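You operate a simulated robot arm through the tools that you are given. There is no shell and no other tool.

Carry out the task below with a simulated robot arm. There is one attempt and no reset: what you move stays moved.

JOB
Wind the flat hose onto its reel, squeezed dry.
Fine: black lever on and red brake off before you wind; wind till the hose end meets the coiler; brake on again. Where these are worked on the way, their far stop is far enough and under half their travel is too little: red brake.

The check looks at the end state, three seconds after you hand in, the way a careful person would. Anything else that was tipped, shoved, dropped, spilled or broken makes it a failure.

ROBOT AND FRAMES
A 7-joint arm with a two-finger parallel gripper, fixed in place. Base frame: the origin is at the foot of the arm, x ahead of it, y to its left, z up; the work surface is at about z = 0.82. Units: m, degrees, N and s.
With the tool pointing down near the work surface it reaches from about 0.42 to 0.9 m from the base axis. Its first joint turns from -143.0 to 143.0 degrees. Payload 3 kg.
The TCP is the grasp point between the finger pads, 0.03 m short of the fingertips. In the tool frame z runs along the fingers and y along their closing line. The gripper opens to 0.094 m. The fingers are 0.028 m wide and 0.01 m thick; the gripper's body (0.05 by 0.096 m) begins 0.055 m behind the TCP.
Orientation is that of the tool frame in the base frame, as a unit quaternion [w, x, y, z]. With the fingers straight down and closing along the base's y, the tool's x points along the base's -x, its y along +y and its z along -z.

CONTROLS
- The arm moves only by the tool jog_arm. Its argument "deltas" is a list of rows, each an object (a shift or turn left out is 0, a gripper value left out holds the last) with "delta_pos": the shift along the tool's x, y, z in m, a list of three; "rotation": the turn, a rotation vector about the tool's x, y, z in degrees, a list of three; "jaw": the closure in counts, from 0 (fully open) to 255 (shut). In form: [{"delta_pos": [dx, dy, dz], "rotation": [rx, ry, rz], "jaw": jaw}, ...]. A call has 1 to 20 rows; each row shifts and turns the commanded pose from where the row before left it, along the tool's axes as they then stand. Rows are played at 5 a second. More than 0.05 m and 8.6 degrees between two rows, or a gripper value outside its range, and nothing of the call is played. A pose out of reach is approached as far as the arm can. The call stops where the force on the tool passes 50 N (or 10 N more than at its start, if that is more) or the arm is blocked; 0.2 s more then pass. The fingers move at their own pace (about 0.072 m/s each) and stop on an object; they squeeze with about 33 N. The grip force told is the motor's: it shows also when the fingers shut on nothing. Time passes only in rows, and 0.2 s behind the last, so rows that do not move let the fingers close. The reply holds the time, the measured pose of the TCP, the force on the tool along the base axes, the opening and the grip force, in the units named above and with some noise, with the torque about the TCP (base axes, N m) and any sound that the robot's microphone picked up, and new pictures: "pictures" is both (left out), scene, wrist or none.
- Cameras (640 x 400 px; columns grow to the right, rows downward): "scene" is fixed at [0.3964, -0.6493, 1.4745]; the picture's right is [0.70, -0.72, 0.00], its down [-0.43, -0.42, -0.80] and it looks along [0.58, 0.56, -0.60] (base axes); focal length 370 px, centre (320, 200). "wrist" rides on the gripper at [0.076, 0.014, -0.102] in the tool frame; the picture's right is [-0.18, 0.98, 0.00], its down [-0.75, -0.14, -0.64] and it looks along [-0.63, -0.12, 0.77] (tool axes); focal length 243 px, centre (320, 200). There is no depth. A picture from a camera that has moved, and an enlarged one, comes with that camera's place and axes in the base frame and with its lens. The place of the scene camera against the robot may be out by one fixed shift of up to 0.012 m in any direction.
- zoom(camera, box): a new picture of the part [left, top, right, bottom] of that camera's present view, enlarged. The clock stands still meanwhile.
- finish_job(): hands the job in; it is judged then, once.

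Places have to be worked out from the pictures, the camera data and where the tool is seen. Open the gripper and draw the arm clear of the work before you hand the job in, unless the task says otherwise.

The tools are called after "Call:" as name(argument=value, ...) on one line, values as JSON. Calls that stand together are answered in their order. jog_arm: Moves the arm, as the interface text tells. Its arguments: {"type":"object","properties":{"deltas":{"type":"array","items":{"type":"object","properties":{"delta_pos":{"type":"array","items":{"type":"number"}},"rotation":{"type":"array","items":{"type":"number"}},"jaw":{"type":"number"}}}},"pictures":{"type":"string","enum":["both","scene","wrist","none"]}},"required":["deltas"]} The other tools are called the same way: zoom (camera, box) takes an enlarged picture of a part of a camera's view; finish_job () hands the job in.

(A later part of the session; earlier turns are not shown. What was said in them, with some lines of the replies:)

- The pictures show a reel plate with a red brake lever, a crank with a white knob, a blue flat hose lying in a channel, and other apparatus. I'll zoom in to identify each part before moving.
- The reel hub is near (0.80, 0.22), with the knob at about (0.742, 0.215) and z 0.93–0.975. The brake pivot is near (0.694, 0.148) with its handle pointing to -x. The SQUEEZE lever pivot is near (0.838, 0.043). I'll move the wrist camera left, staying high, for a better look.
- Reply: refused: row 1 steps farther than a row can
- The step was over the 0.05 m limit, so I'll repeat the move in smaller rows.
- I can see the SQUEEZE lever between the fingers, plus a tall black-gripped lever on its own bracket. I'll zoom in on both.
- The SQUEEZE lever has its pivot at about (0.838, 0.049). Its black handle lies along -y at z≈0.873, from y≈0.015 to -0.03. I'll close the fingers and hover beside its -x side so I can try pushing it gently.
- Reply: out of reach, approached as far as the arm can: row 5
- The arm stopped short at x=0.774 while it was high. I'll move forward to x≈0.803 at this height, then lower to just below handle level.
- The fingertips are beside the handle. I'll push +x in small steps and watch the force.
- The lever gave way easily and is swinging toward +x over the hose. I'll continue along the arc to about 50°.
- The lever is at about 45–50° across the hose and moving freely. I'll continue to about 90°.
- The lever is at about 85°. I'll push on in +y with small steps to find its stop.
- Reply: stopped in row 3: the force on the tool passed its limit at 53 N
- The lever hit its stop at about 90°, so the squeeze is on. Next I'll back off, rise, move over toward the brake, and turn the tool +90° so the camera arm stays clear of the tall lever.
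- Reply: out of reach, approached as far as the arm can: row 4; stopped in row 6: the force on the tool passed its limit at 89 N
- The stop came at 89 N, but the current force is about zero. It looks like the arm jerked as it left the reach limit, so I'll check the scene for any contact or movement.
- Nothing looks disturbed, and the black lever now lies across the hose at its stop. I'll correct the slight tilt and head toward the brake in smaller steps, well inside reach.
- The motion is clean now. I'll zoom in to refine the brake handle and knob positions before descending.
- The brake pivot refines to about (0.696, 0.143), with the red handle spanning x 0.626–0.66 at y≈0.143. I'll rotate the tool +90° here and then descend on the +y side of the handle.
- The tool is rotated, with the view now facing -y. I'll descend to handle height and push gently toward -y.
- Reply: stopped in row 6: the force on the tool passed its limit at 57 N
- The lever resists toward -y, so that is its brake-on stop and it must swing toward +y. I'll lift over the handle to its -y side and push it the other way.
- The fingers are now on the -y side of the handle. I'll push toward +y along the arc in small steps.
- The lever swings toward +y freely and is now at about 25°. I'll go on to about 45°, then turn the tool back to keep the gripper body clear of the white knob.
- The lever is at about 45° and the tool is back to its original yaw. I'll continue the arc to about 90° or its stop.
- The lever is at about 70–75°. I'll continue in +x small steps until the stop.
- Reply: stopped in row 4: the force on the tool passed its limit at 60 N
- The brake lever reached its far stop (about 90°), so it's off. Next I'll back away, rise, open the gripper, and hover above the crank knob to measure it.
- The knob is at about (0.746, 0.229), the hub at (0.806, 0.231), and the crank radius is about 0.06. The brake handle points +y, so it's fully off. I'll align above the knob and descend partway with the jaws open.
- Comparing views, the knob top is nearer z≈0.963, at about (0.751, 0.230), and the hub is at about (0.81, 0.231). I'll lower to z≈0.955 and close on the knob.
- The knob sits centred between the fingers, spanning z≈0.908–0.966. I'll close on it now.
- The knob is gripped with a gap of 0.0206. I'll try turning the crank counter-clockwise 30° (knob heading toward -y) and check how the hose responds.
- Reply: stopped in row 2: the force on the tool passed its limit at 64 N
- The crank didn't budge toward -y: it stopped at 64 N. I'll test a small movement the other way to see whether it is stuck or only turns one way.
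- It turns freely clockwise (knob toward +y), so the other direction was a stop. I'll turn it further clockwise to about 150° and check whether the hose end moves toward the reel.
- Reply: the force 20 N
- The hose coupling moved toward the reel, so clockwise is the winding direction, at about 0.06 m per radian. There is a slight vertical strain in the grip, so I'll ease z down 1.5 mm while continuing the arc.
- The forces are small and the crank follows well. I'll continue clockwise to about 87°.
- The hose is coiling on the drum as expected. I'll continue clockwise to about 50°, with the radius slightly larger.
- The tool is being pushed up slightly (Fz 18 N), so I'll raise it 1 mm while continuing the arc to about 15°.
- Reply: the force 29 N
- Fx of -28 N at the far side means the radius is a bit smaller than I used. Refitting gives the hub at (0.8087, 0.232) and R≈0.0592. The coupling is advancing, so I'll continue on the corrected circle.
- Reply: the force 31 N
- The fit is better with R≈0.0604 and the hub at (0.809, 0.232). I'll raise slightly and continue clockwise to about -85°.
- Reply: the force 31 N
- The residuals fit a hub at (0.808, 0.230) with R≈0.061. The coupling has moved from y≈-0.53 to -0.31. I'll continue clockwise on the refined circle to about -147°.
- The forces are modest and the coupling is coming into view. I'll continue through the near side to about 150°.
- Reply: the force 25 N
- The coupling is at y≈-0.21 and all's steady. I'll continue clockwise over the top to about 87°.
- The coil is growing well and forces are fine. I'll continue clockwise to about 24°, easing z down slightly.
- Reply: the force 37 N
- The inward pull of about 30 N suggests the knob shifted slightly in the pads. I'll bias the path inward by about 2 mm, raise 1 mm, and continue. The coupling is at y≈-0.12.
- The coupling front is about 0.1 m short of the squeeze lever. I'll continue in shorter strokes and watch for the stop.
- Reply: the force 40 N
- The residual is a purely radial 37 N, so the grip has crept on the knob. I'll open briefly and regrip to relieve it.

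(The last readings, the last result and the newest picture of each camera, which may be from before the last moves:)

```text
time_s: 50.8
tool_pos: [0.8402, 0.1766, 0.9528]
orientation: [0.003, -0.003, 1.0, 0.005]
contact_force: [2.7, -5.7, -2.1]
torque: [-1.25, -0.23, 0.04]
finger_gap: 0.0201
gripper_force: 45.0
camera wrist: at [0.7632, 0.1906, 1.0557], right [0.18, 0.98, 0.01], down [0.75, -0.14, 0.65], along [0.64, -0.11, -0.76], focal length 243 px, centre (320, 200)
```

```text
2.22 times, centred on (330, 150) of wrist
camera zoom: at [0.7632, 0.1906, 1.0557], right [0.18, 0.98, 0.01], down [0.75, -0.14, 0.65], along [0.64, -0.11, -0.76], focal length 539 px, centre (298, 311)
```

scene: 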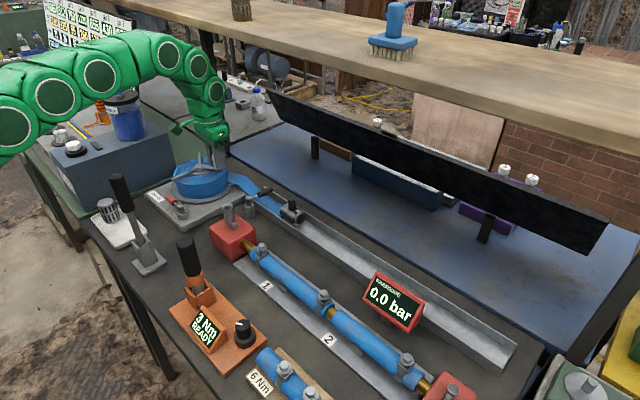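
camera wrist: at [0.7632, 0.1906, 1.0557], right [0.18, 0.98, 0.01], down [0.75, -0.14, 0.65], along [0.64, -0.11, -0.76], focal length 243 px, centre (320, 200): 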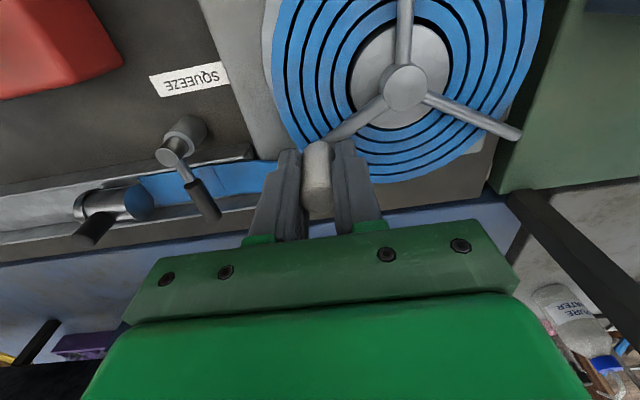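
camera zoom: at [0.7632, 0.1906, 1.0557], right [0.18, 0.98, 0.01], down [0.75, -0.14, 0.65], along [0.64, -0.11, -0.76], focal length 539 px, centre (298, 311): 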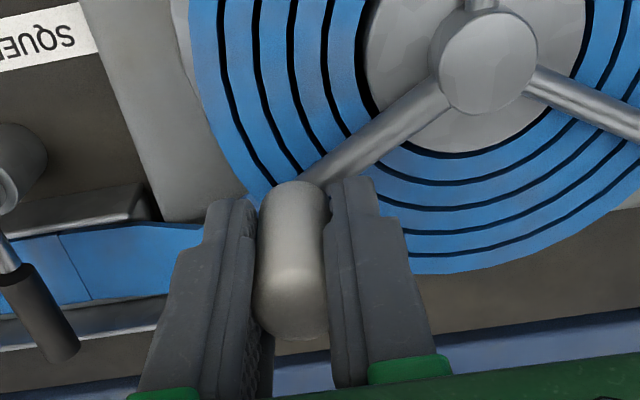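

The grip is relaxed again. I'll continue clockwise in a short stroke to about -85°.

Call:
jog_arm(deltas=[{"delta_pos": [0.0085, -0.0045, 0]}, {"delta_pos": [0.009, -0.003, 0]}, {"delta_pos": [0.0095, -0.0016, 0]}, {}], pictures="both")

Call:
zoom(camera="scene", box=[200, 150, 360, 270])

```text
time_s: 51.8
tool_pos: [0.8133, 0.1711, 0.9531]
orientation: [0.004, -0.005, 1.0, 0.006]
contact_force: [-1.0, 11.7, 11.2]
torque: [-1.25, 0.38, 0.03]
finger_gap: 0.02
gripper_force: 45.1
camera wrist: at [0.7359, 0.1827, 1.0557], right [0.18, 0.98, 0.01], down [0.75, -0.14, 0.65], along [0.64, -0.1, -0.76], focal length 243 px, centre (320, 200)
```

scene: 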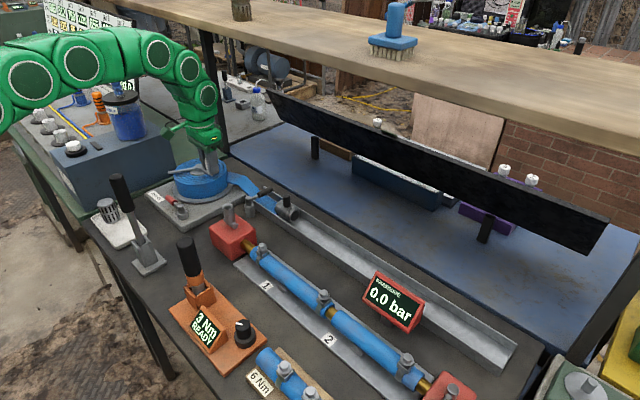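
wrist: 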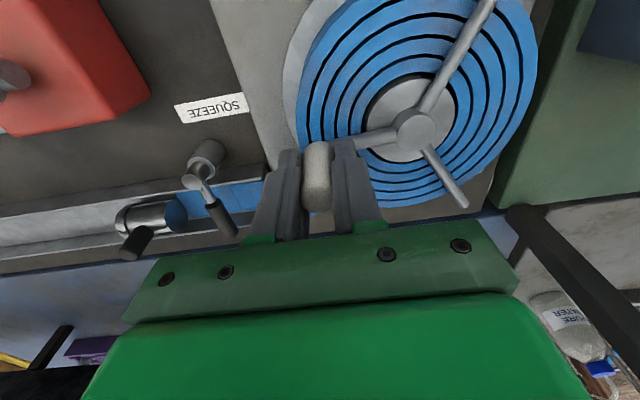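

```text
3.33 times, centred on (280, 210) of scene
camera zoom: at [0.3964, -0.6493, 1.4745], right [0.7, -0.72, 0.0], down [-0.43, -0.42, -0.8], along [0.58, 0.56, -0.6], focal length 1234 px, centre (453, 167)
```

zoom: 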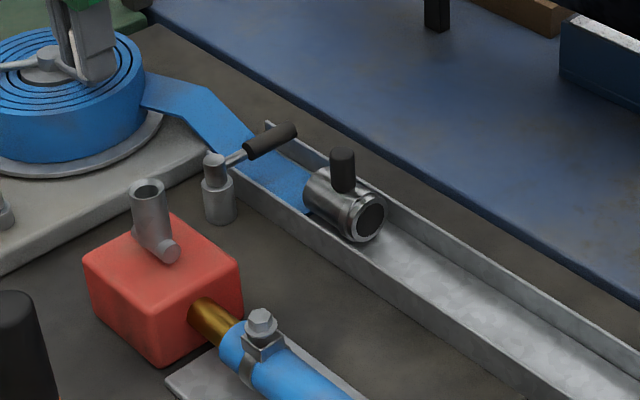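

Steady progress, with the coupling about 0.06 m from the squeeze lever. I'll continue to about -120°.

Call:
jog_arm(deltas=[{"delta_pos": [0.0095, 0.0003, -0.0005]}, {"delta_pos": [0.0094, 0.0014, 0]}, {"delta_pos": [0.0091, 0.0028, 0]}, {"delta_pos": [0.0085, 0.0042, 0]}, {}], pictures="both")

Call:
zoom(camera="scene", box=[200, 150, 360, 270])

```text
time_s: 52.9
tool_pos: [0.7785, 0.1793, 0.9527]
orientation: [0.004, -0.005, 1.0, 0.007]
contact_force: [3.2, 3.9, -8.5]
torque: [-1.73, 0.5, 0.0]
finger_gap: 0.02
gripper_force: 44.8
stopped in row 5: the force on the tool passed its limit at 52 N (the readings are from after the stop); the commanded pose is now the measured one
camera wrist: at [0.7002, 0.1923, 1.0554], right [0.17, 0.98, 0.01], down [0.75, -0.14, 0.65], along [0.64, -0.1, -0.76], focal length 243 px, centre (320, 200)
```

scene: 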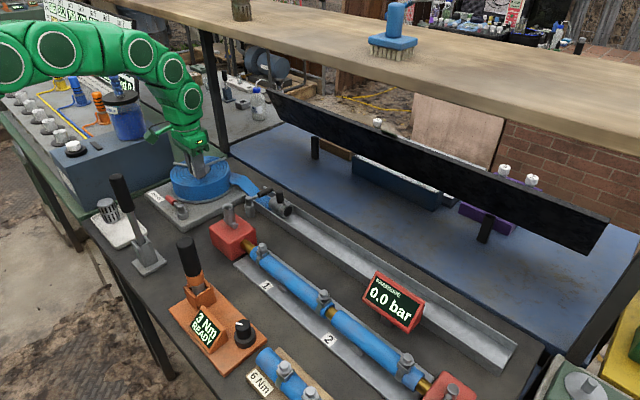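
wrist: 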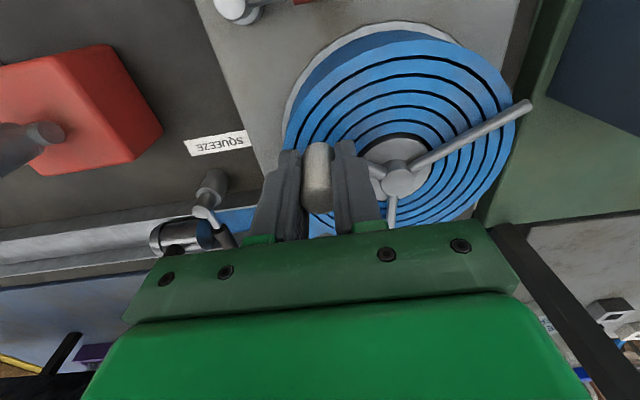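

```text
3.33 times, centred on (280, 210) of scene
camera zoom: at [0.3964, -0.6493, 1.4745], right [0.7, -0.72, 0.0], down [-0.43, -0.42, -0.8], along [0.58, 0.56, -0.6], focal length 1234 px, centre (453, 167)
```

zoom: 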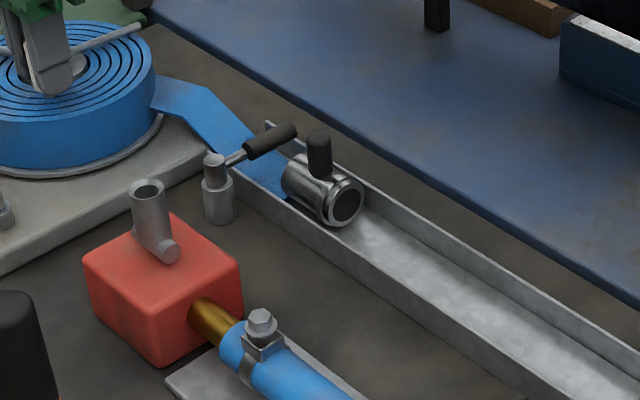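

The stop at 52 N may be grip strain rather than the end of winding, since the coupling is still about 3 cm short of the lever. I'll regrip to relieve strain and then try a small further step.

Call:
jog_arm(deltas=[{"jaw": 165}, {}, {"jaw": 255}, {}, {}, {"delta_pos": [0.004, 0.0026, 0]}, {}], pictures="wrist")

Call:
zoom(camera="scene", box=[200, 150, 360, 270])

```text
time_s: 54.5
tool_pos: [0.7738, 0.1816, 0.953]
orientation: [0.005, -0.004, 1.0, 0.006]
contact_force: [4.1, 6.1, 5.1]
torque: [-1.4, -0.06, -0.01]
finger_gap: 0.0201
gripper_force: 45.2
camera wrist: at [0.6966, 0.1944, 1.0559], right [0.17, 0.98, 0.01], down [0.75, -0.14, 0.65], along [0.64, -0.1, -0.76], focal length 243 px, centre (320, 200)
```

wrist: 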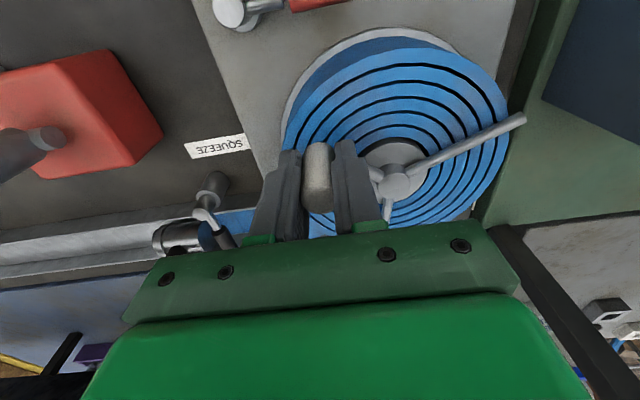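

```text
3.33 times, centred on (280, 210) of scene
camera zoom: at [0.3964, -0.6493, 1.4745], right [0.7, -0.72, 0.0], down [-0.43, -0.42, -0.8], along [0.58, 0.56, -0.6], focal length 1234 px, centre (453, 167)
```

zoom: 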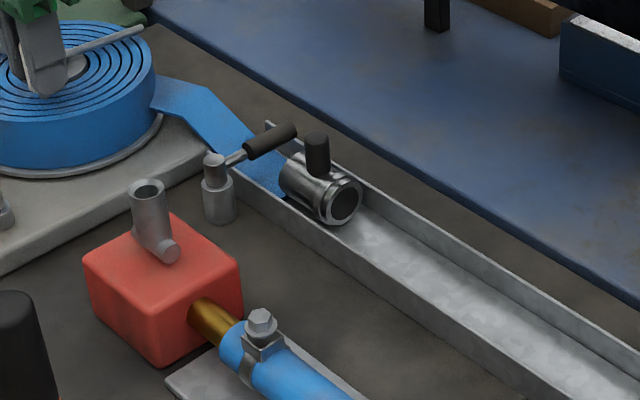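

It still winds with low force. I'll continue in short strokes.

Call:
jog_arm(deltas=[{"delta_pos": [0.005, 0.0032, 0]}, {"delta_pos": [0.0066, 0.0062, 0]}, {"delta_pos": [0.0059, 0.0074, 0]}, {}], pictures="wrist")

Call:
zoom(camera="scene", box=[200, 150, 360, 270])

```text
time_s: 55.5
tool_pos: [0.7571, 0.1979, 0.953]
orientation: [0.005, -0.004, 1.0, 0.006]
contact_force: [33.5, 20.4, 5.3]
torque: [-1.39, -0.57, 0.02]
finger_gap: 0.02
gripper_force: 44.9
camera wrist: at [0.6797, 0.2105, 1.0557], right [0.18, 0.98, 0.01], down [0.75, -0.14, 0.65], along [0.64, -0.1, -0.76], focal length 243 px, centre (320, 200)
```

wrist: 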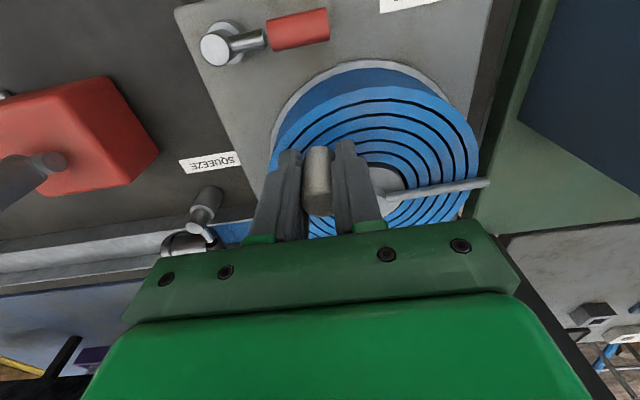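

```text
3.33 times, centred on (280, 210) of scene
camera zoom: at [0.3964, -0.6493, 1.4745], right [0.7, -0.72, 0.0], down [-0.43, -0.42, -0.8], along [0.58, 0.56, -0.6], focal length 1234 px, centre (453, 167)
```

zoom: 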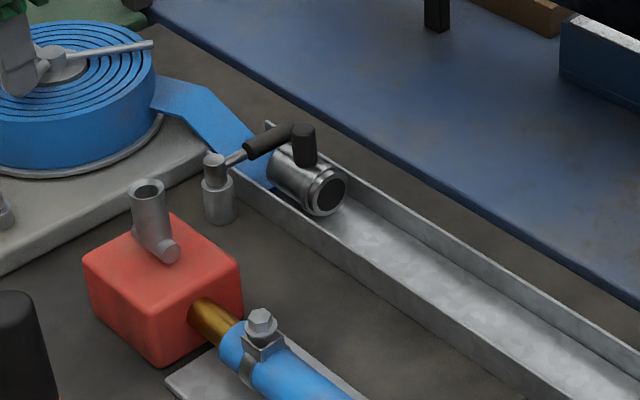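

The load is again a radial pull of about 39 N; I'll shift the path inward by 2 mm and keep going in small steps while watching the coupling near the lever.

Call:
jog_arm(deltas=[{"delta_pos": [-0.0008, 0.008, 0]}, {"delta_pos": [0.0028, 0.0088, 0]}, {}], pictures="wrist")

Call:
zoom(camera="scene", box=[200, 150, 360, 270])

```text
time_s: 56.3
tool_pos: [0.7519, 0.2141, 0.9523]
orientation: [0.003, -0.004, 1.0, 0.006]
contact_force: [-35.4, -17.5, -0.3]
torque: [-2.07, 0.51, -0.02]
finger_gap: 0.0201
gripper_force: 45.1
camera wrist: at [0.6751, 0.227, 1.0552], right [0.17, 0.98, 0.01], down [0.75, -0.14, 0.64], along [0.64, -0.1, -0.77], focal length 243 px, centre (320, 200)
```

wrist: 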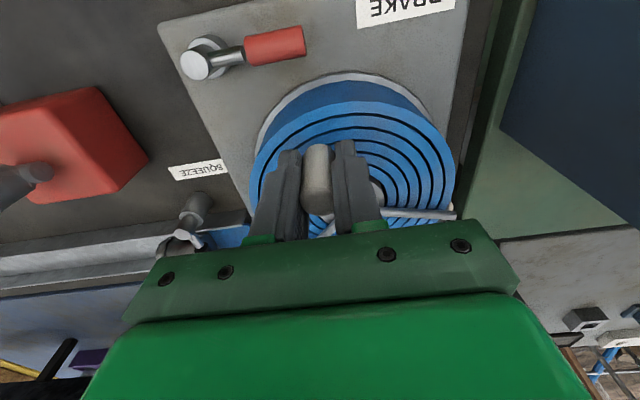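

```text
3.33 times, centred on (280, 210) of scene
camera zoom: at [0.3964, -0.6493, 1.4745], right [0.7, -0.72, 0.0], down [-0.43, -0.42, -0.8], along [0.58, 0.56, -0.6], focal length 1234 px, centre (453, 167)
```

zoom: 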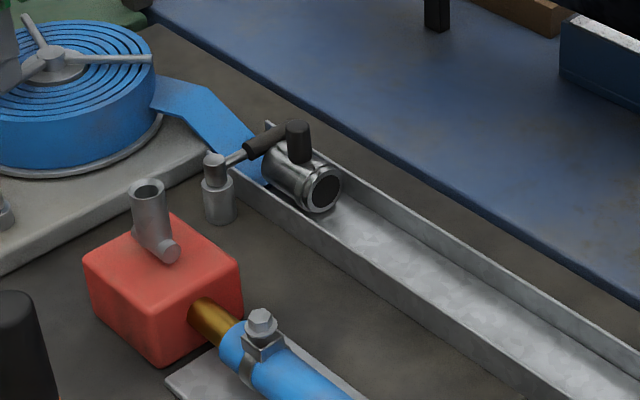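

The force flipped to about 39 N outward, so the inward shift was too much. I'll regrip to settle, then try another small tangential step to see if the end has been reached.

Call:
jog_arm(deltas=[{"delta_pos": [0.001, 0, 0]}, {"jaw": 165}, {}, {"jaw": 255}, {}, {}], pictures="wrist")

Call:
zoom(camera="scene", box=[220, 160, 320, 230])

```text
time_s: 57.7
tool_pos: [0.7531, 0.2155, 0.9539]
orientation: [0.005, -0.004, 1.0, 0.007]
contact_force: [-0.2, -9.1, 3.4]
torque: [-1.4, 0.16, -0.01]
finger_gap: 0.0201
gripper_force: 44.7
camera wrist: at [0.6756, 0.2274, 1.0561], right [0.17, 0.98, 0.01], down [0.75, -0.14, 0.65], along [0.64, -0.1, -0.76], focal length 243 px, centre (320, 200)
```

wrist: 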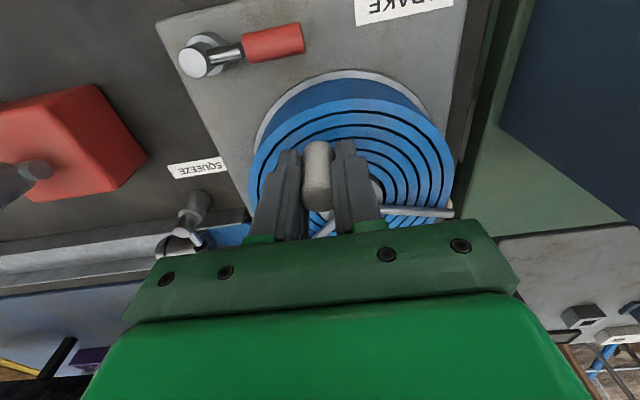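

```text
5.71 times, centred on (270, 195) of scene
camera zoom: at [0.3964, -0.6493, 1.4745], right [0.7, -0.72, 0.0], down [-0.43, -0.42, -0.8], along [0.58, 0.56, -0.6], focal length 2116 px, centre (606, 229)
```

zoom: 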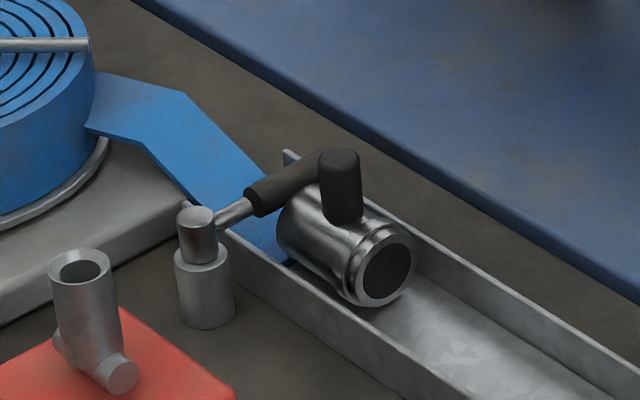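

The coupling looks almost at the squeeze lever. I'll take another small tangential step to test for the end stop.

Call:
jog_arm(deltas=[{"delta_pos": [0.0008, 0.004, 0]}, {"delta_pos": [0.0006, 0.004, 0]}, {}], pictures="wrist")

Call:
zoom(camera="scene", box=[220, 160, 320, 230])

```text
time_s: 58.5
tool_pos: [0.7508, 0.2221, 0.953]
orientation: [0.005, -0.004, 1.0, 0.007]
contact_force: [14.7, -13.1, 2.1]
torque: [-1.56, -0.44, 0.0]
finger_gap: 0.0203
gripper_force: 44.9
camera wrist: at [0.6738, 0.235, 1.0561], right [0.18, 0.98, 0.01], down [0.75, -0.14, 0.65], along [0.64, -0.1, -0.76], focal length 243 px, centre (320, 200)
```

wrist: 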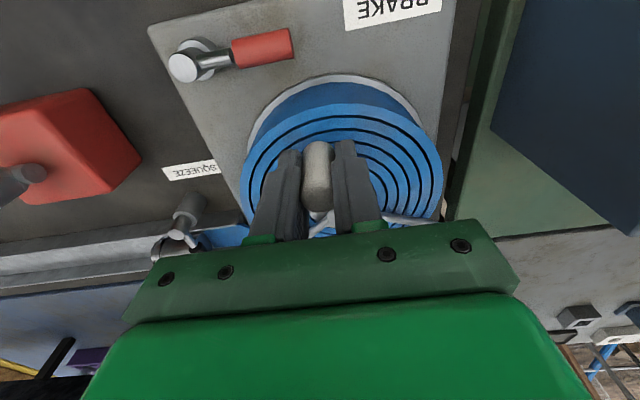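

```text
5.71 times, centred on (270, 195) of scene
camera zoom: at [0.3964, -0.6493, 1.4745], right [0.7, -0.72, 0.0], down [-0.43, -0.42, -0.8], along [0.58, 0.56, -0.6], focal length 2116 px, centre (606, 229)
```

zoom: 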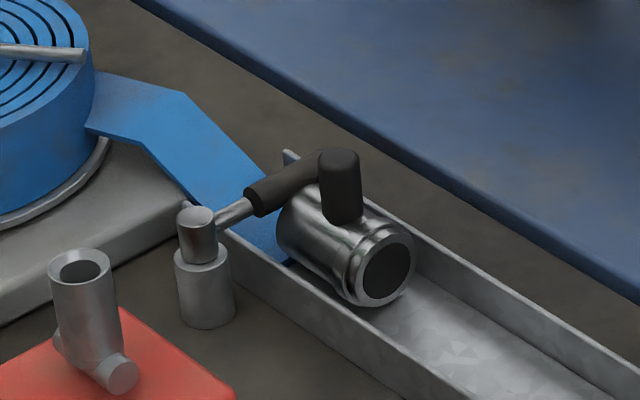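

The coupling did not advance this time and the tangential resistance is rising, which suggests the hose end has met its stop. One more small push should confirm.

Call:
jog_arm(deltas=[{"delta_pos": [0, 0.003, 0]}, {"delta_pos": [0, 0.003, 0]}, {}], pictures="wrist")

Call:
zoom(camera="scene", box=[220, 160, 320, 230])

Call:
zoom(camera="scene", box=[140, 130, 260, 220])

```text
time_s: 59.3
tool_pos: [0.7506, 0.2283, 0.9532]
orientation: [0.005, -0.004, 1.0, 0.007]
contact_force: [8.6, -19.8, 5.1]
torque: [-1.74, 0.44, -0.02]
finger_gap: 0.0199
gripper_force: 44.9
camera wrist: at [0.6734, 0.2411, 1.0561], right [0.18, 0.98, 0.01], down [0.75, -0.14, 0.65], along [0.64, -0.1, -0.76], focal length 243 px, centre (320, 200)
```

wrist: 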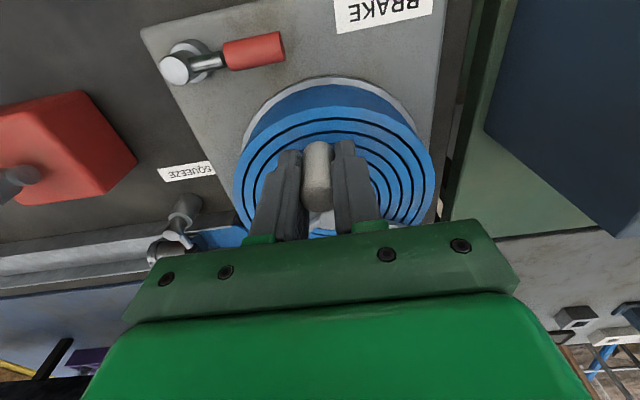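

```text
5.71 times, centred on (270, 195) of scene
camera zoom: at [0.3964, -0.6493, 1.4745], right [0.7, -0.72, 0.0], down [-0.43, -0.42, -0.8], along [0.58, 0.56, -0.6], focal length 2116 px, centre (606, 229)
```

zoom: 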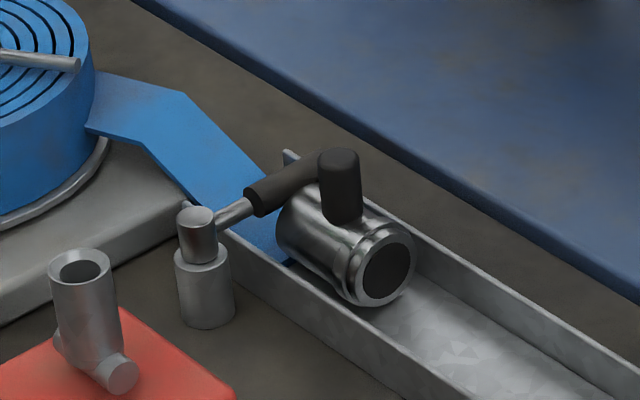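

```text
4.44 times, centred on (200, 175) of scene
camera zoom: at [0.3964, -0.6493, 1.4745], right [0.7, -0.72, 0.0], down [-0.43, -0.42, -0.8], along [0.58, 0.56, -0.6], focal length 1646 px, centre (853, 311)
```

zoom: 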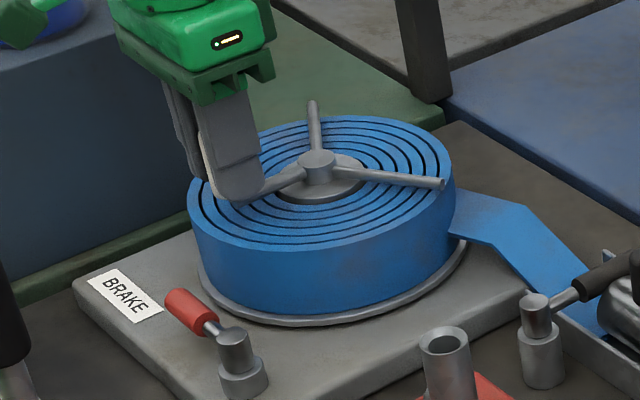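

The crank still turns but the coupling no longer moves; it sits against the squeeze lever, so the hose is fully wound. I'll release the knob, lift straight up, and check that everything stays put.

Call:
jog_arm(deltas=[{"jaw": 120}, {"jaw": 0}, {}, {"delta_pos": [0, 0, -0.04]}, {"delta_pos": [0, 0, -0.04]}, {}], pictures="both")

Call:
zoom(camera="scene", box=[220, 160, 320, 230])

Call:
zoom(camera="scene", box=[140, 130, 260, 220])

Call:
zoom(camera="wrist", box=[140, 0, 460, 220])

```text
time_s: 60.7
tool_pos: [0.7504, 0.2284, 1.035]
orientation: [0.006, -0.004, 1.0, 0.006]
contact_force: [-0.1, 1.2, 0.3]
torque: [-0.05, 0.03, 0.02]
finger_gap: 0.094
gripper_force: 0.0
camera wrist: at [0.673, 0.2405, 1.1381], right [0.17, 0.98, 0.01], down [0.75, -0.14, 0.65], along [0.64, -0.1, -0.76], focal length 243 px, centre (320, 200)
```

scene: 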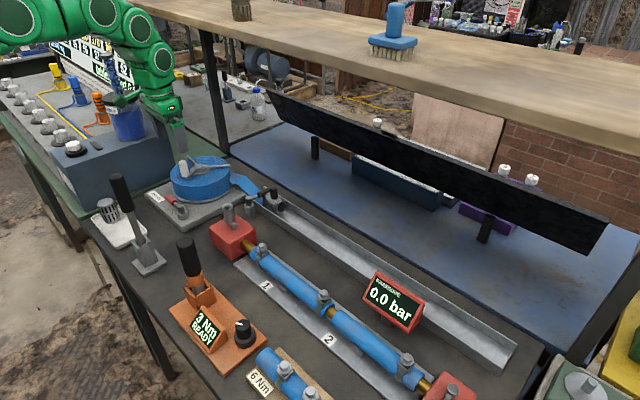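
wrist: 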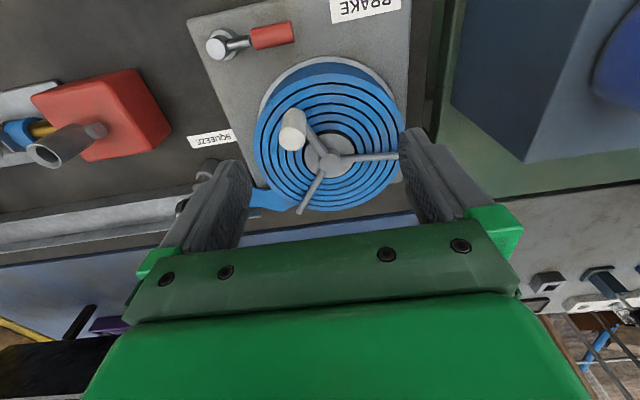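

```text
5.71 times, centred on (270, 195) of scene
camera zoom: at [0.3964, -0.6493, 1.4745], right [0.7, -0.72, 0.0], down [-0.43, -0.42, -0.8], along [0.58, 0.56, -0.6], focal length 2116 px, centre (606, 229)
```

zoom: 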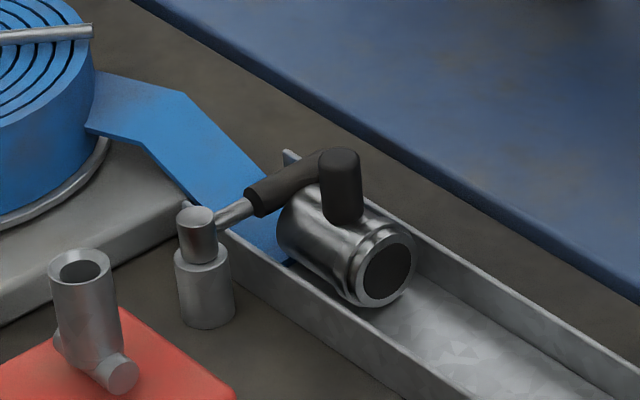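

```text
4.44 times, centred on (200, 175) of scene
camera zoom: at [0.3964, -0.6493, 1.4745], right [0.7, -0.72, 0.0], down [-0.43, -0.42, -0.8], along [0.58, 0.56, -0.6], focal length 1646 px, centre (853, 311)
```

zoom: 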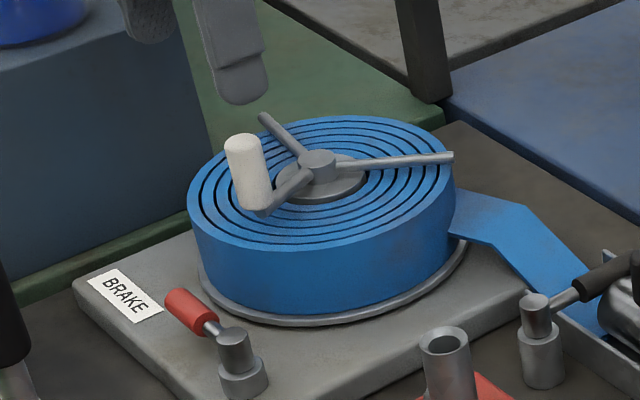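

```text
1.82 times, centred on (300, 110) of wrist
camera zoom: at [0.673, 0.2405, 1.1381], right [0.17, 0.98, 0.01], down [0.75, -0.14, 0.65], along [0.64, -0.1, -0.76], focal length 441 px, centre (356, 364)
```

zoom: 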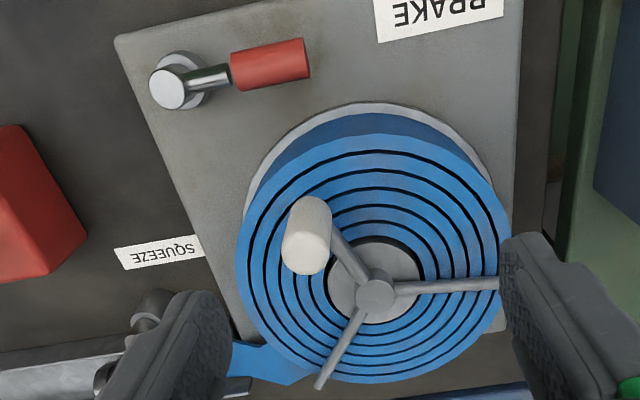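

After release, the crank settled back about 30° to its natural limit while the coupling stayed at the lever, so the winding is complete. The brake handle still points +y at x≈0.6945. I'll move above it, turn the tool +90°, and keep the jaws wide so one finger can push it back on.

Call:
jog_arm(deltas=[{"delta_pos": [0.028, -0.016, 0], "rotation": [0.7, 0.7, 0.46]}, {"delta_pos": [0.028, -0.016, 0]}, {"delta_pos": [0.0284, -0.0164, 0]}, {"rotation": [0, 0, 8.2]}, {"rotation": [0, 0, 8.2]}, {"rotation": [0, 0, 8.2]}, {"rotation": [0, 0, 8.2]}, {"rotation": [0, 0, 8.2]}, {"rotation": [0, 0, 8.2]}, {"rotation": [0, 0, 8.2]}, {"rotation": [0, 0, 8.2]}, {"rotation": [0, 0, 8.2]}, {"rotation": [0, 0, 8.2]}, {"rotation": [0, 0, 8]}, {}], pictures="both")

```text
time_s: 63.9
tool_pos: [0.6655, 0.1788, 1.0341]
orientation: [-0.001, 0.708, 0.707, -0.001]
contact_force: [0.1, -0.2, 0.0]
torque: [-0.02, 0.01, -0.01]
finger_gap: 0.0941
gripper_force: 0.0
camera wrist: at [0.6807, 0.2554, 1.1362], right [0.98, -0.18, 0.0], down [-0.14, -0.75, 0.64], along [-0.12, -0.63, -0.77], focal length 243 px, centre (320, 200)
```

scene: 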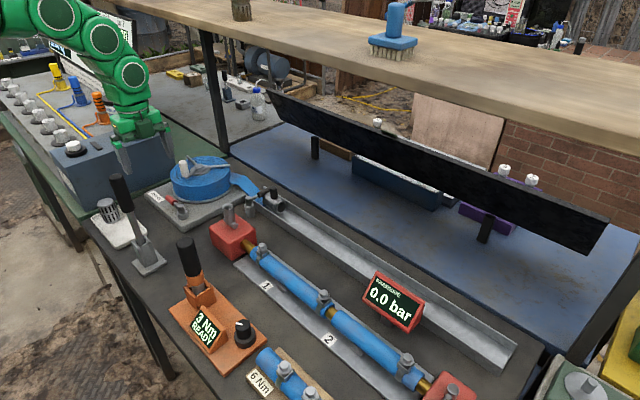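
wrist: 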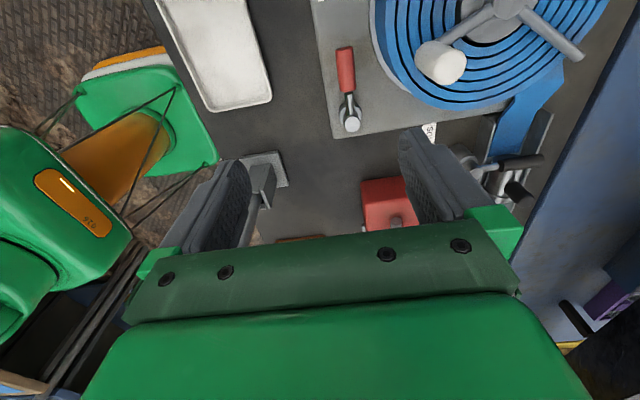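

The tool is placed with the right finger on the handle's +x side, between handle and coil. I'll descend partway and check clearances.

Call:
jog_arm(deltas=[{"delta_pos": [0, 0, 0.04]}, {"delta_pos": [0, 0, 0.045]}, {}], pictures="both")

Call:
zoom(camera="scene", box=[120, 130, 240, 220])

Call:
zoom(camera="wrist", box=[260, 0, 520, 200])

```text
time_s: 64.7
tool_pos: [0.6661, 0.1777, 0.9492]
orientation: [-0.001, 0.706, 0.708, 0.0]
contact_force: [-0.2, 0.4, -0.4]
torque: [-0.02, -0.01, -0.03]
finger_gap: 0.0939
gripper_force: 0.0
camera wrist: at [0.6808, 0.2554, 1.0516], right [0.98, -0.18, 0.0], down [-0.14, -0.75, 0.64], along [-0.12, -0.63, -0.77], focal length 243 px, centre (320, 200)
```

scene: 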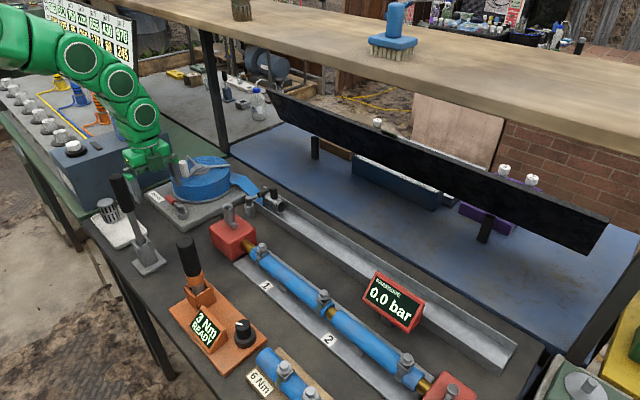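
wrist: 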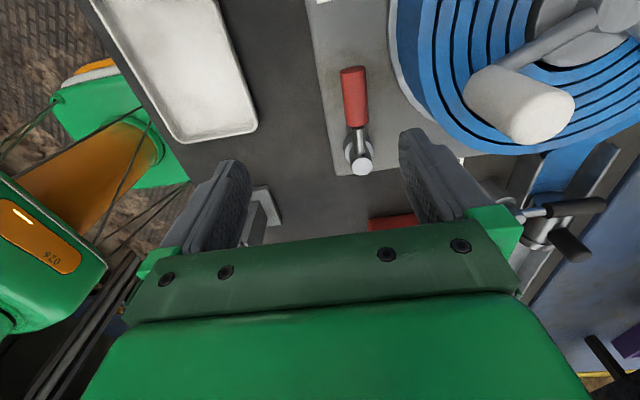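

```text
4.44 times, centred on (180, 175) of scene
camera zoom: at [0.3964, -0.6493, 1.4745], right [0.7, -0.72, 0.0], down [-0.43, -0.42, -0.8], along [0.58, 0.56, -0.6], focal length 1646 px, centre (942, 311)
```

zoom: 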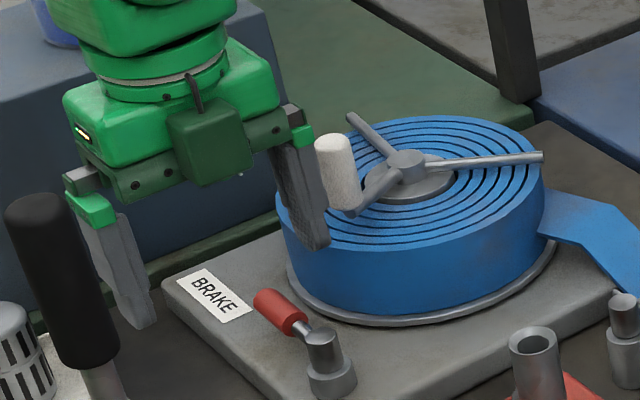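

```text
2.00 times, centred on (390, 100) of wrist
camera zoom: at [0.6808, 0.2554, 1.0516], right [0.98, -0.18, 0.0], down [-0.14, -0.75, 0.64], along [-0.12, -0.63, -0.77], focal length 485 px, centre (180, 400)
```

zoom: 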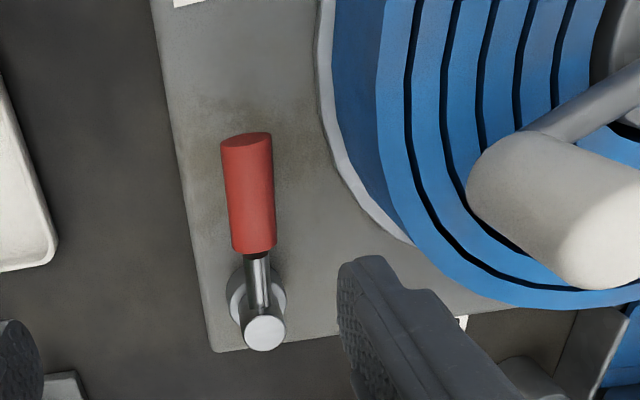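

The clearances look good, and I'll shift slightly away from the knob. Then I'll lower to handle height.

Call:
jog_arm(deltas=[{"delta_pos": [-0.004, -0.003, 0]}, {"delta_pos": [0, 0, 0.03]}, {"delta_pos": [0, 0, 0.026]}, {}], pictures="both")

Call:
zoom(camera="scene", box=[120, 150, 240, 240])

```text
time_s: 65.7
tool_pos: [0.6614, 0.1744, 0.893]
orientation: [-0.002, 0.707, 0.708, -0.001]
contact_force: [-0.4, -0.5, -0.3]
torque: [-0.02, 0.0, -0.03]
finger_gap: 0.0941
gripper_force: 0.1
camera wrist: at [0.6766, 0.2505, 0.9956], right [0.98, -0.18, 0.0], down [-0.14, -0.75, 0.64], along [-0.12, -0.63, -0.77], focal length 243 px, centre (320, 200)
```

scene: 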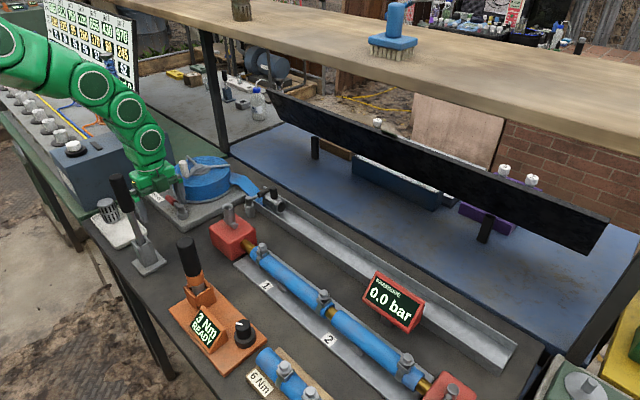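
wrist: 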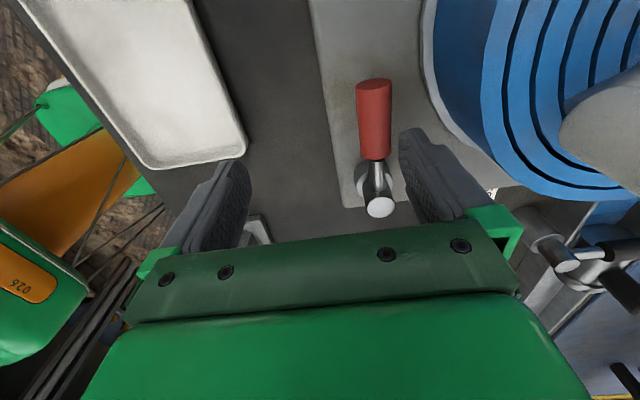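

```text
4.44 times, centred on (180, 195) of scene
camera zoom: at [0.3964, -0.6493, 1.4745], right [0.7, -0.72, 0.0], down [-0.43, -0.42, -0.8], along [0.58, 0.56, -0.6], focal length 1646 px, centre (942, 222)
```

zoom: 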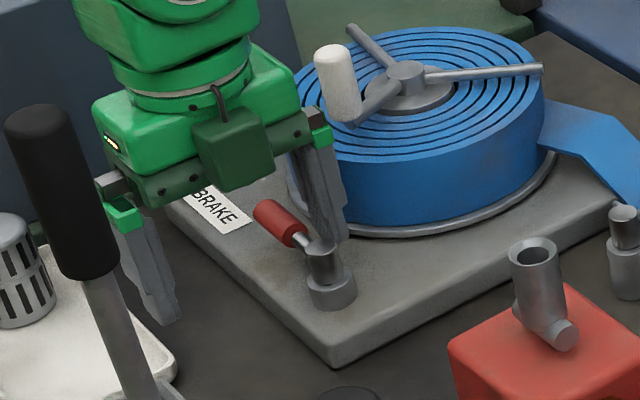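

The right finger sits beside the handle on the +x side. I'll push the handle along the arc back toward -x.

Call:
jog_arm(deltas=[{"delta_pos": [0.0056, -0.0064, 0]}, {"delta_pos": [0.008, -0.01, 0]}, {"delta_pos": [0.004, -0.006, 0]}, {"delta_pos": [-0.001, -0.007, 0]}, {}], pictures="both")

Call:
zoom(camera="scene", box=[120, 150, 240, 240])

```text
time_s: 66.9
tool_pos: [0.6325, 0.1913, 0.8923]
orientation: [-0.001, 0.707, 0.708, -0.001]
contact_force: [0.0, 0.3, 0.0]
torque: [-0.03, 0.0, 0.01]
finger_gap: 0.0942
gripper_force: 0.1
camera wrist: at [0.6471, 0.2679, 0.9953], right [0.98, -0.18, 0.0], down [-0.14, -0.75, 0.64], along [-0.12, -0.63, -0.77], focal length 243 px, centre (320, 200)
```

scene: 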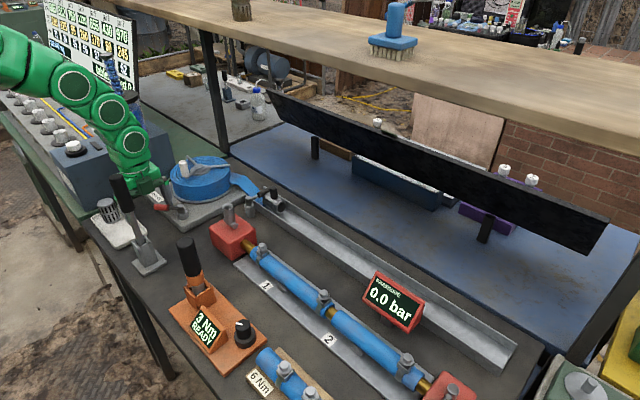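
wrist: 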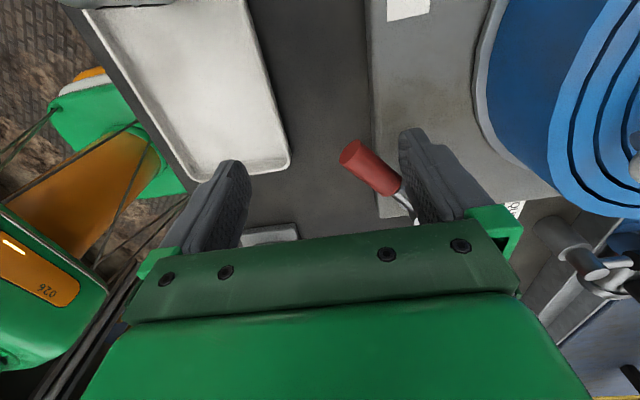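

```text
4.44 times, centred on (180, 195) of scene
camera zoom: at [0.3964, -0.6493, 1.4745], right [0.7, -0.72, 0.0], down [-0.43, -0.42, -0.8], along [0.58, 0.56, -0.6], focal length 1646 px, centre (942, 222)
```

zoom: 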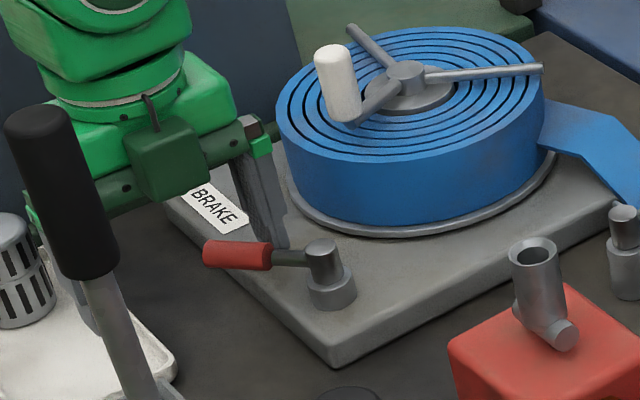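

The lever is about halfway back. I'll keep following the arc to its original -x position until it meets the stop.

Call:
jog_arm(deltas=[{"delta_pos": [-0.0025, -0.008, 0]}, {"delta_pos": [-0.0025, -0.0075, 0]}, {"delta_pos": [-0.006, -0.007, 0]}, {"delta_pos": [-0.006, -0.006, 0]}, {}], pictures="both")

Call:
zoom(camera="scene", box=[120, 150, 240, 240])

```text
time_s: 68.1
tool_pos: [0.6036, 0.175, 0.8915]
orientation: [-0.001, 0.706, 0.708, -0.001]
contact_force: [-0.1, 0.5, -0.3]
torque: [0.06, 0.01, 0.0]
finger_gap: 0.0939
gripper_force: 0.1
camera wrist: at [0.619, 0.2512, 0.9952], right [0.98, -0.18, 0.0], down [-0.14, -0.75, 0.64], along [-0.12, -0.63, -0.77], focal length 243 px, centre (320, 200)
```

scene: 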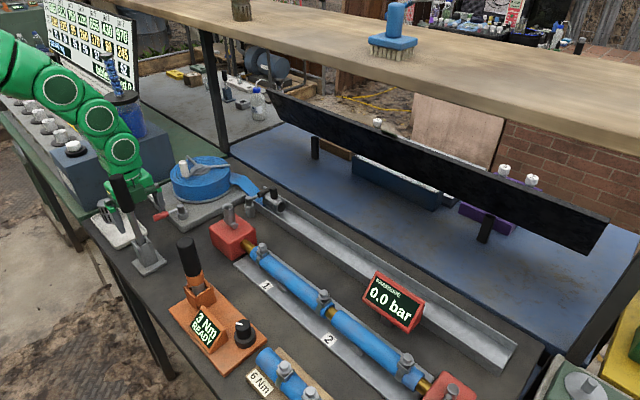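
wrist: 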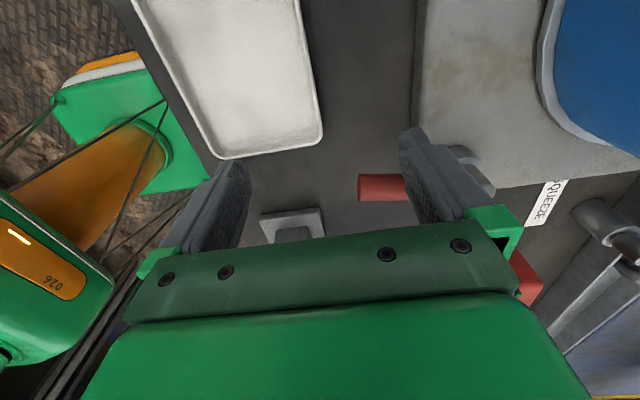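

```text
4.44 times, centred on (180, 195) of scene
camera zoom: at [0.3964, -0.6493, 1.4745], right [0.7, -0.72, 0.0], down [-0.43, -0.42, -0.8], along [0.58, 0.56, -0.6], focal length 1646 px, centre (942, 222)
```

zoom: 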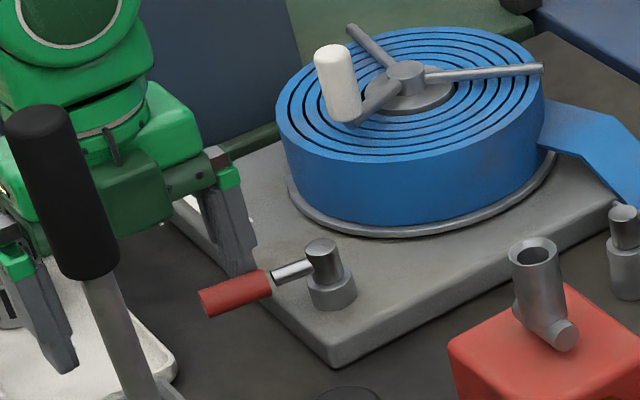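

The lever is at about 80°. I'll push the last bit toward -y until the stop.

Call:
jog_arm(deltas=[{"delta_pos": [-0.005, -0.002, 0]}, {"delta_pos": [-0.004, 0, 0]}, {"delta_pos": [-0.003, 0, 0]}, {"delta_pos": [-0.003, 0, 0]}, {}], pictures="both")

Call:
zoom(camera="scene", box=[120, 150, 240, 240])

```text
time_s: 68.9
tool_pos: [0.6021, 0.1675, 0.8926]
orientation: [-0.002, 0.706, 0.708, 0.003]
contact_force: [-1.1, 14.9, -1.5]
torque: [0.32, -0.1, 0.73]
finger_gap: 0.0935
gripper_force: 0.0
stopped in row 4: the force on the tool passed its limit at 56 N (the readings are from after the stop); the commanded pose is now the measured one
camera wrist: at [0.6173, 0.2428, 0.9961], right [0.98, -0.18, 0.0], down [-0.14, -0.76, 0.64], along [-0.12, -0.63, -0.77], focal length 243 px, centre (320, 200)
```

scene: 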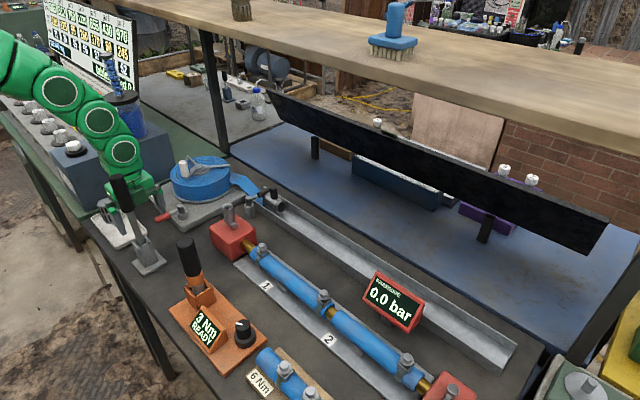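
wrist: 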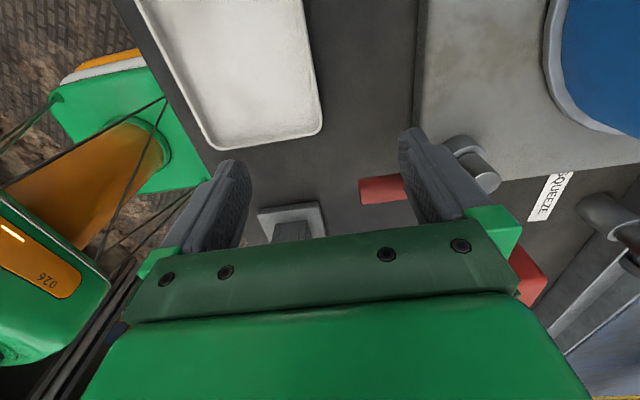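

```text
4.44 times, centred on (180, 195) of scene
camera zoom: at [0.3964, -0.6493, 1.4745], right [0.7, -0.72, 0.0], down [-0.43, -0.42, -0.8], along [0.58, 0.56, -0.6], focal length 1646 px, centre (942, 222)
```

zoom: 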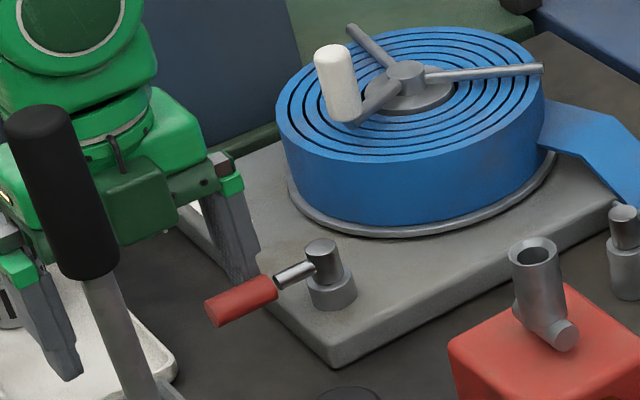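

The brake handle is back at its original on stop. I'll back off, rise clear of everything, and inspect the result.

Call:
jog_arm(deltas=[{"delta_pos": [0.012, 0, 0]}, {"delta_pos": [0, 0, -0.05]}, {"delta_pos": [0, 0, -0.05]}, {"delta_pos": [0, 0, -0.05]}, {"delta_pos": [0, 0, -0.05]}, {"delta_pos": [0, 0, -0.05]}, {"delta_pos": [0, 0, -0.05]}, {"rotation": [0, 0, -8.2]}, {"rotation": [0, 0, -8.2]}, {"rotation": [0, 0, -8.2]}, {"rotation": [0, 0, -8.2]}, {"rotation": [0, 0, -8.2]}, {"rotation": [0, 0, -8.2]}, {"rotation": [0, 0, -8.2]}, {"rotation": [0, 0, -8.2]}, {"rotation": [0, 0, -8.2]}, {"rotation": [0, 0, -8.2]}, {"rotation": [0, 0, -8]}, {}], pictures="both")

Call:
zoom(camera="scene", box=[80, 130, 320, 280])

Call:
zoom(camera="scene", box=[220, 160, 320, 230])

Call:
zoom(camera="wrist", box=[200, 20, 440, 180])

```text
time_s: 72.9
tool_pos: [0.6032, 0.1771, 1.1931]
orientation: [0.0, -0.003, 1.0, 0.003]
contact_force: [0.3, 0.2, -0.5]
torque: [0.02, -0.02, 0.01]
finger_gap: 0.0938
gripper_force: 0.1
camera wrist: at [0.5272, 0.1903, 1.2955], right [0.18, 0.98, 0.0], down [0.76, -0.14, 0.64], along [0.63, -0.11, -0.77], focal length 243 px, centre (320, 200)
```

scene: 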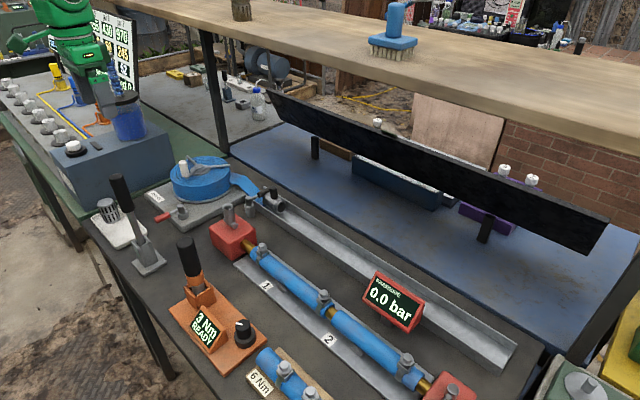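
wrist: 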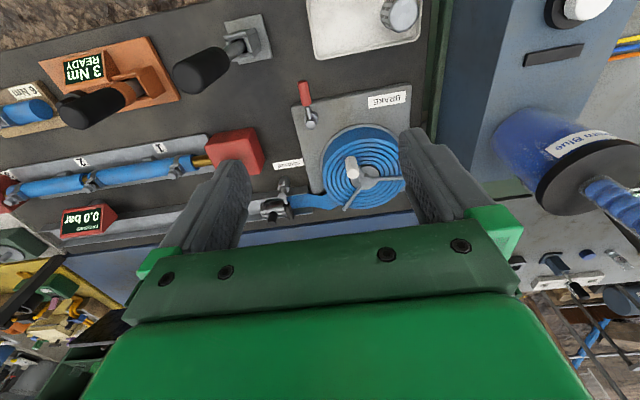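

```text
2.67 times, centred on (200, 205) of scene
camera zoom: at [0.3964, -0.6493, 1.4745], right [0.7, -0.72, 0.0], down [-0.43, -0.42, -0.8], along [0.58, 0.56, -0.6], focal length 987 px, centre (640, 187)
```

zoom: 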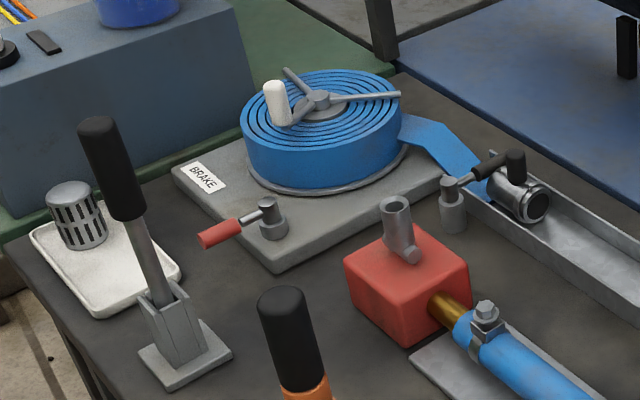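

```text
5.71 times, centred on (270, 195) of scene
camera zoom: at [0.3964, -0.6493, 1.4745], right [0.7, -0.72, 0.0], down [-0.43, -0.42, -0.8], along [0.58, 0.56, -0.6], focal length 2116 px, centre (606, 229)
```

zoom: 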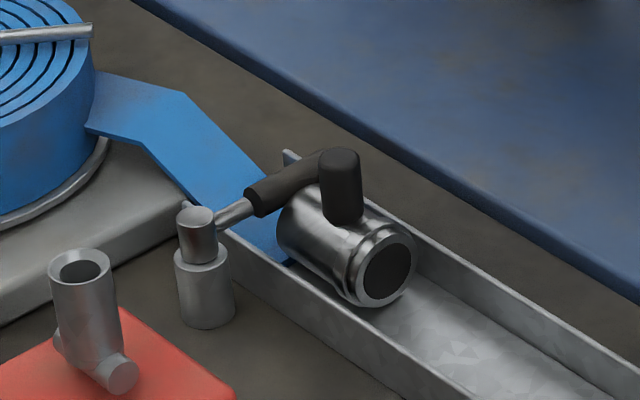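

```text
2.50 times, centred on (320, 100) of wrist
camera zoom: at [0.5272, 0.1903, 1.2955], right [0.18, 0.98, 0.0], down [0.76, -0.14, 0.64], along [0.63, -0.11, -0.77], focal length 606 px, centre (320, 450)
```

zoom: 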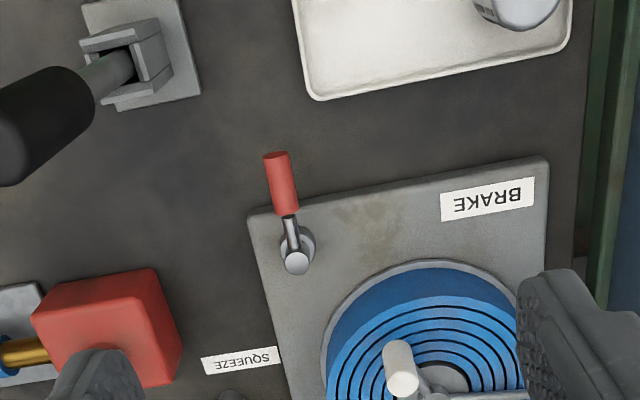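

The squeeze lever lies across the hose, the hose is wound with its coupling against the squeezer, and the brake is back on. The surrounding items look undisturbed. The gripper is open and well clear, so I'm handing in.

Call:
finish_job()

```text
The job is handed in.
```

The hose is wound onto its reel and I've handed the job in. I haven't seen the checker's result.

- **Squeeze lever (black):** turned on before winding. It swung about 90° to its stop, across the hose, and is still there.
- **Brake (red):** moved off to its far stop before winding, then pushed back on to its starting stop afterwards.
- **Winding:** I cranked the reel clockwise, nearly two turns, until the coupling on the hose end stopped moving. By the camera it sits against the squeeze lever at the mouth of the reel.
- **Overshoot:** I turned the crank a little past that point. When I let go, it settled back about 20–30° while the coupling stayed put, so I took that as the end of travel.
- **Force stop:** lifting away from the squeeze lever, the arm stopped once at 89 N. I saw no contact and nothing out of place, and took it for a jerk at the edge of its reach.

At the end the gripper was open and well clear, and the other items on the bench looked undisturbed.
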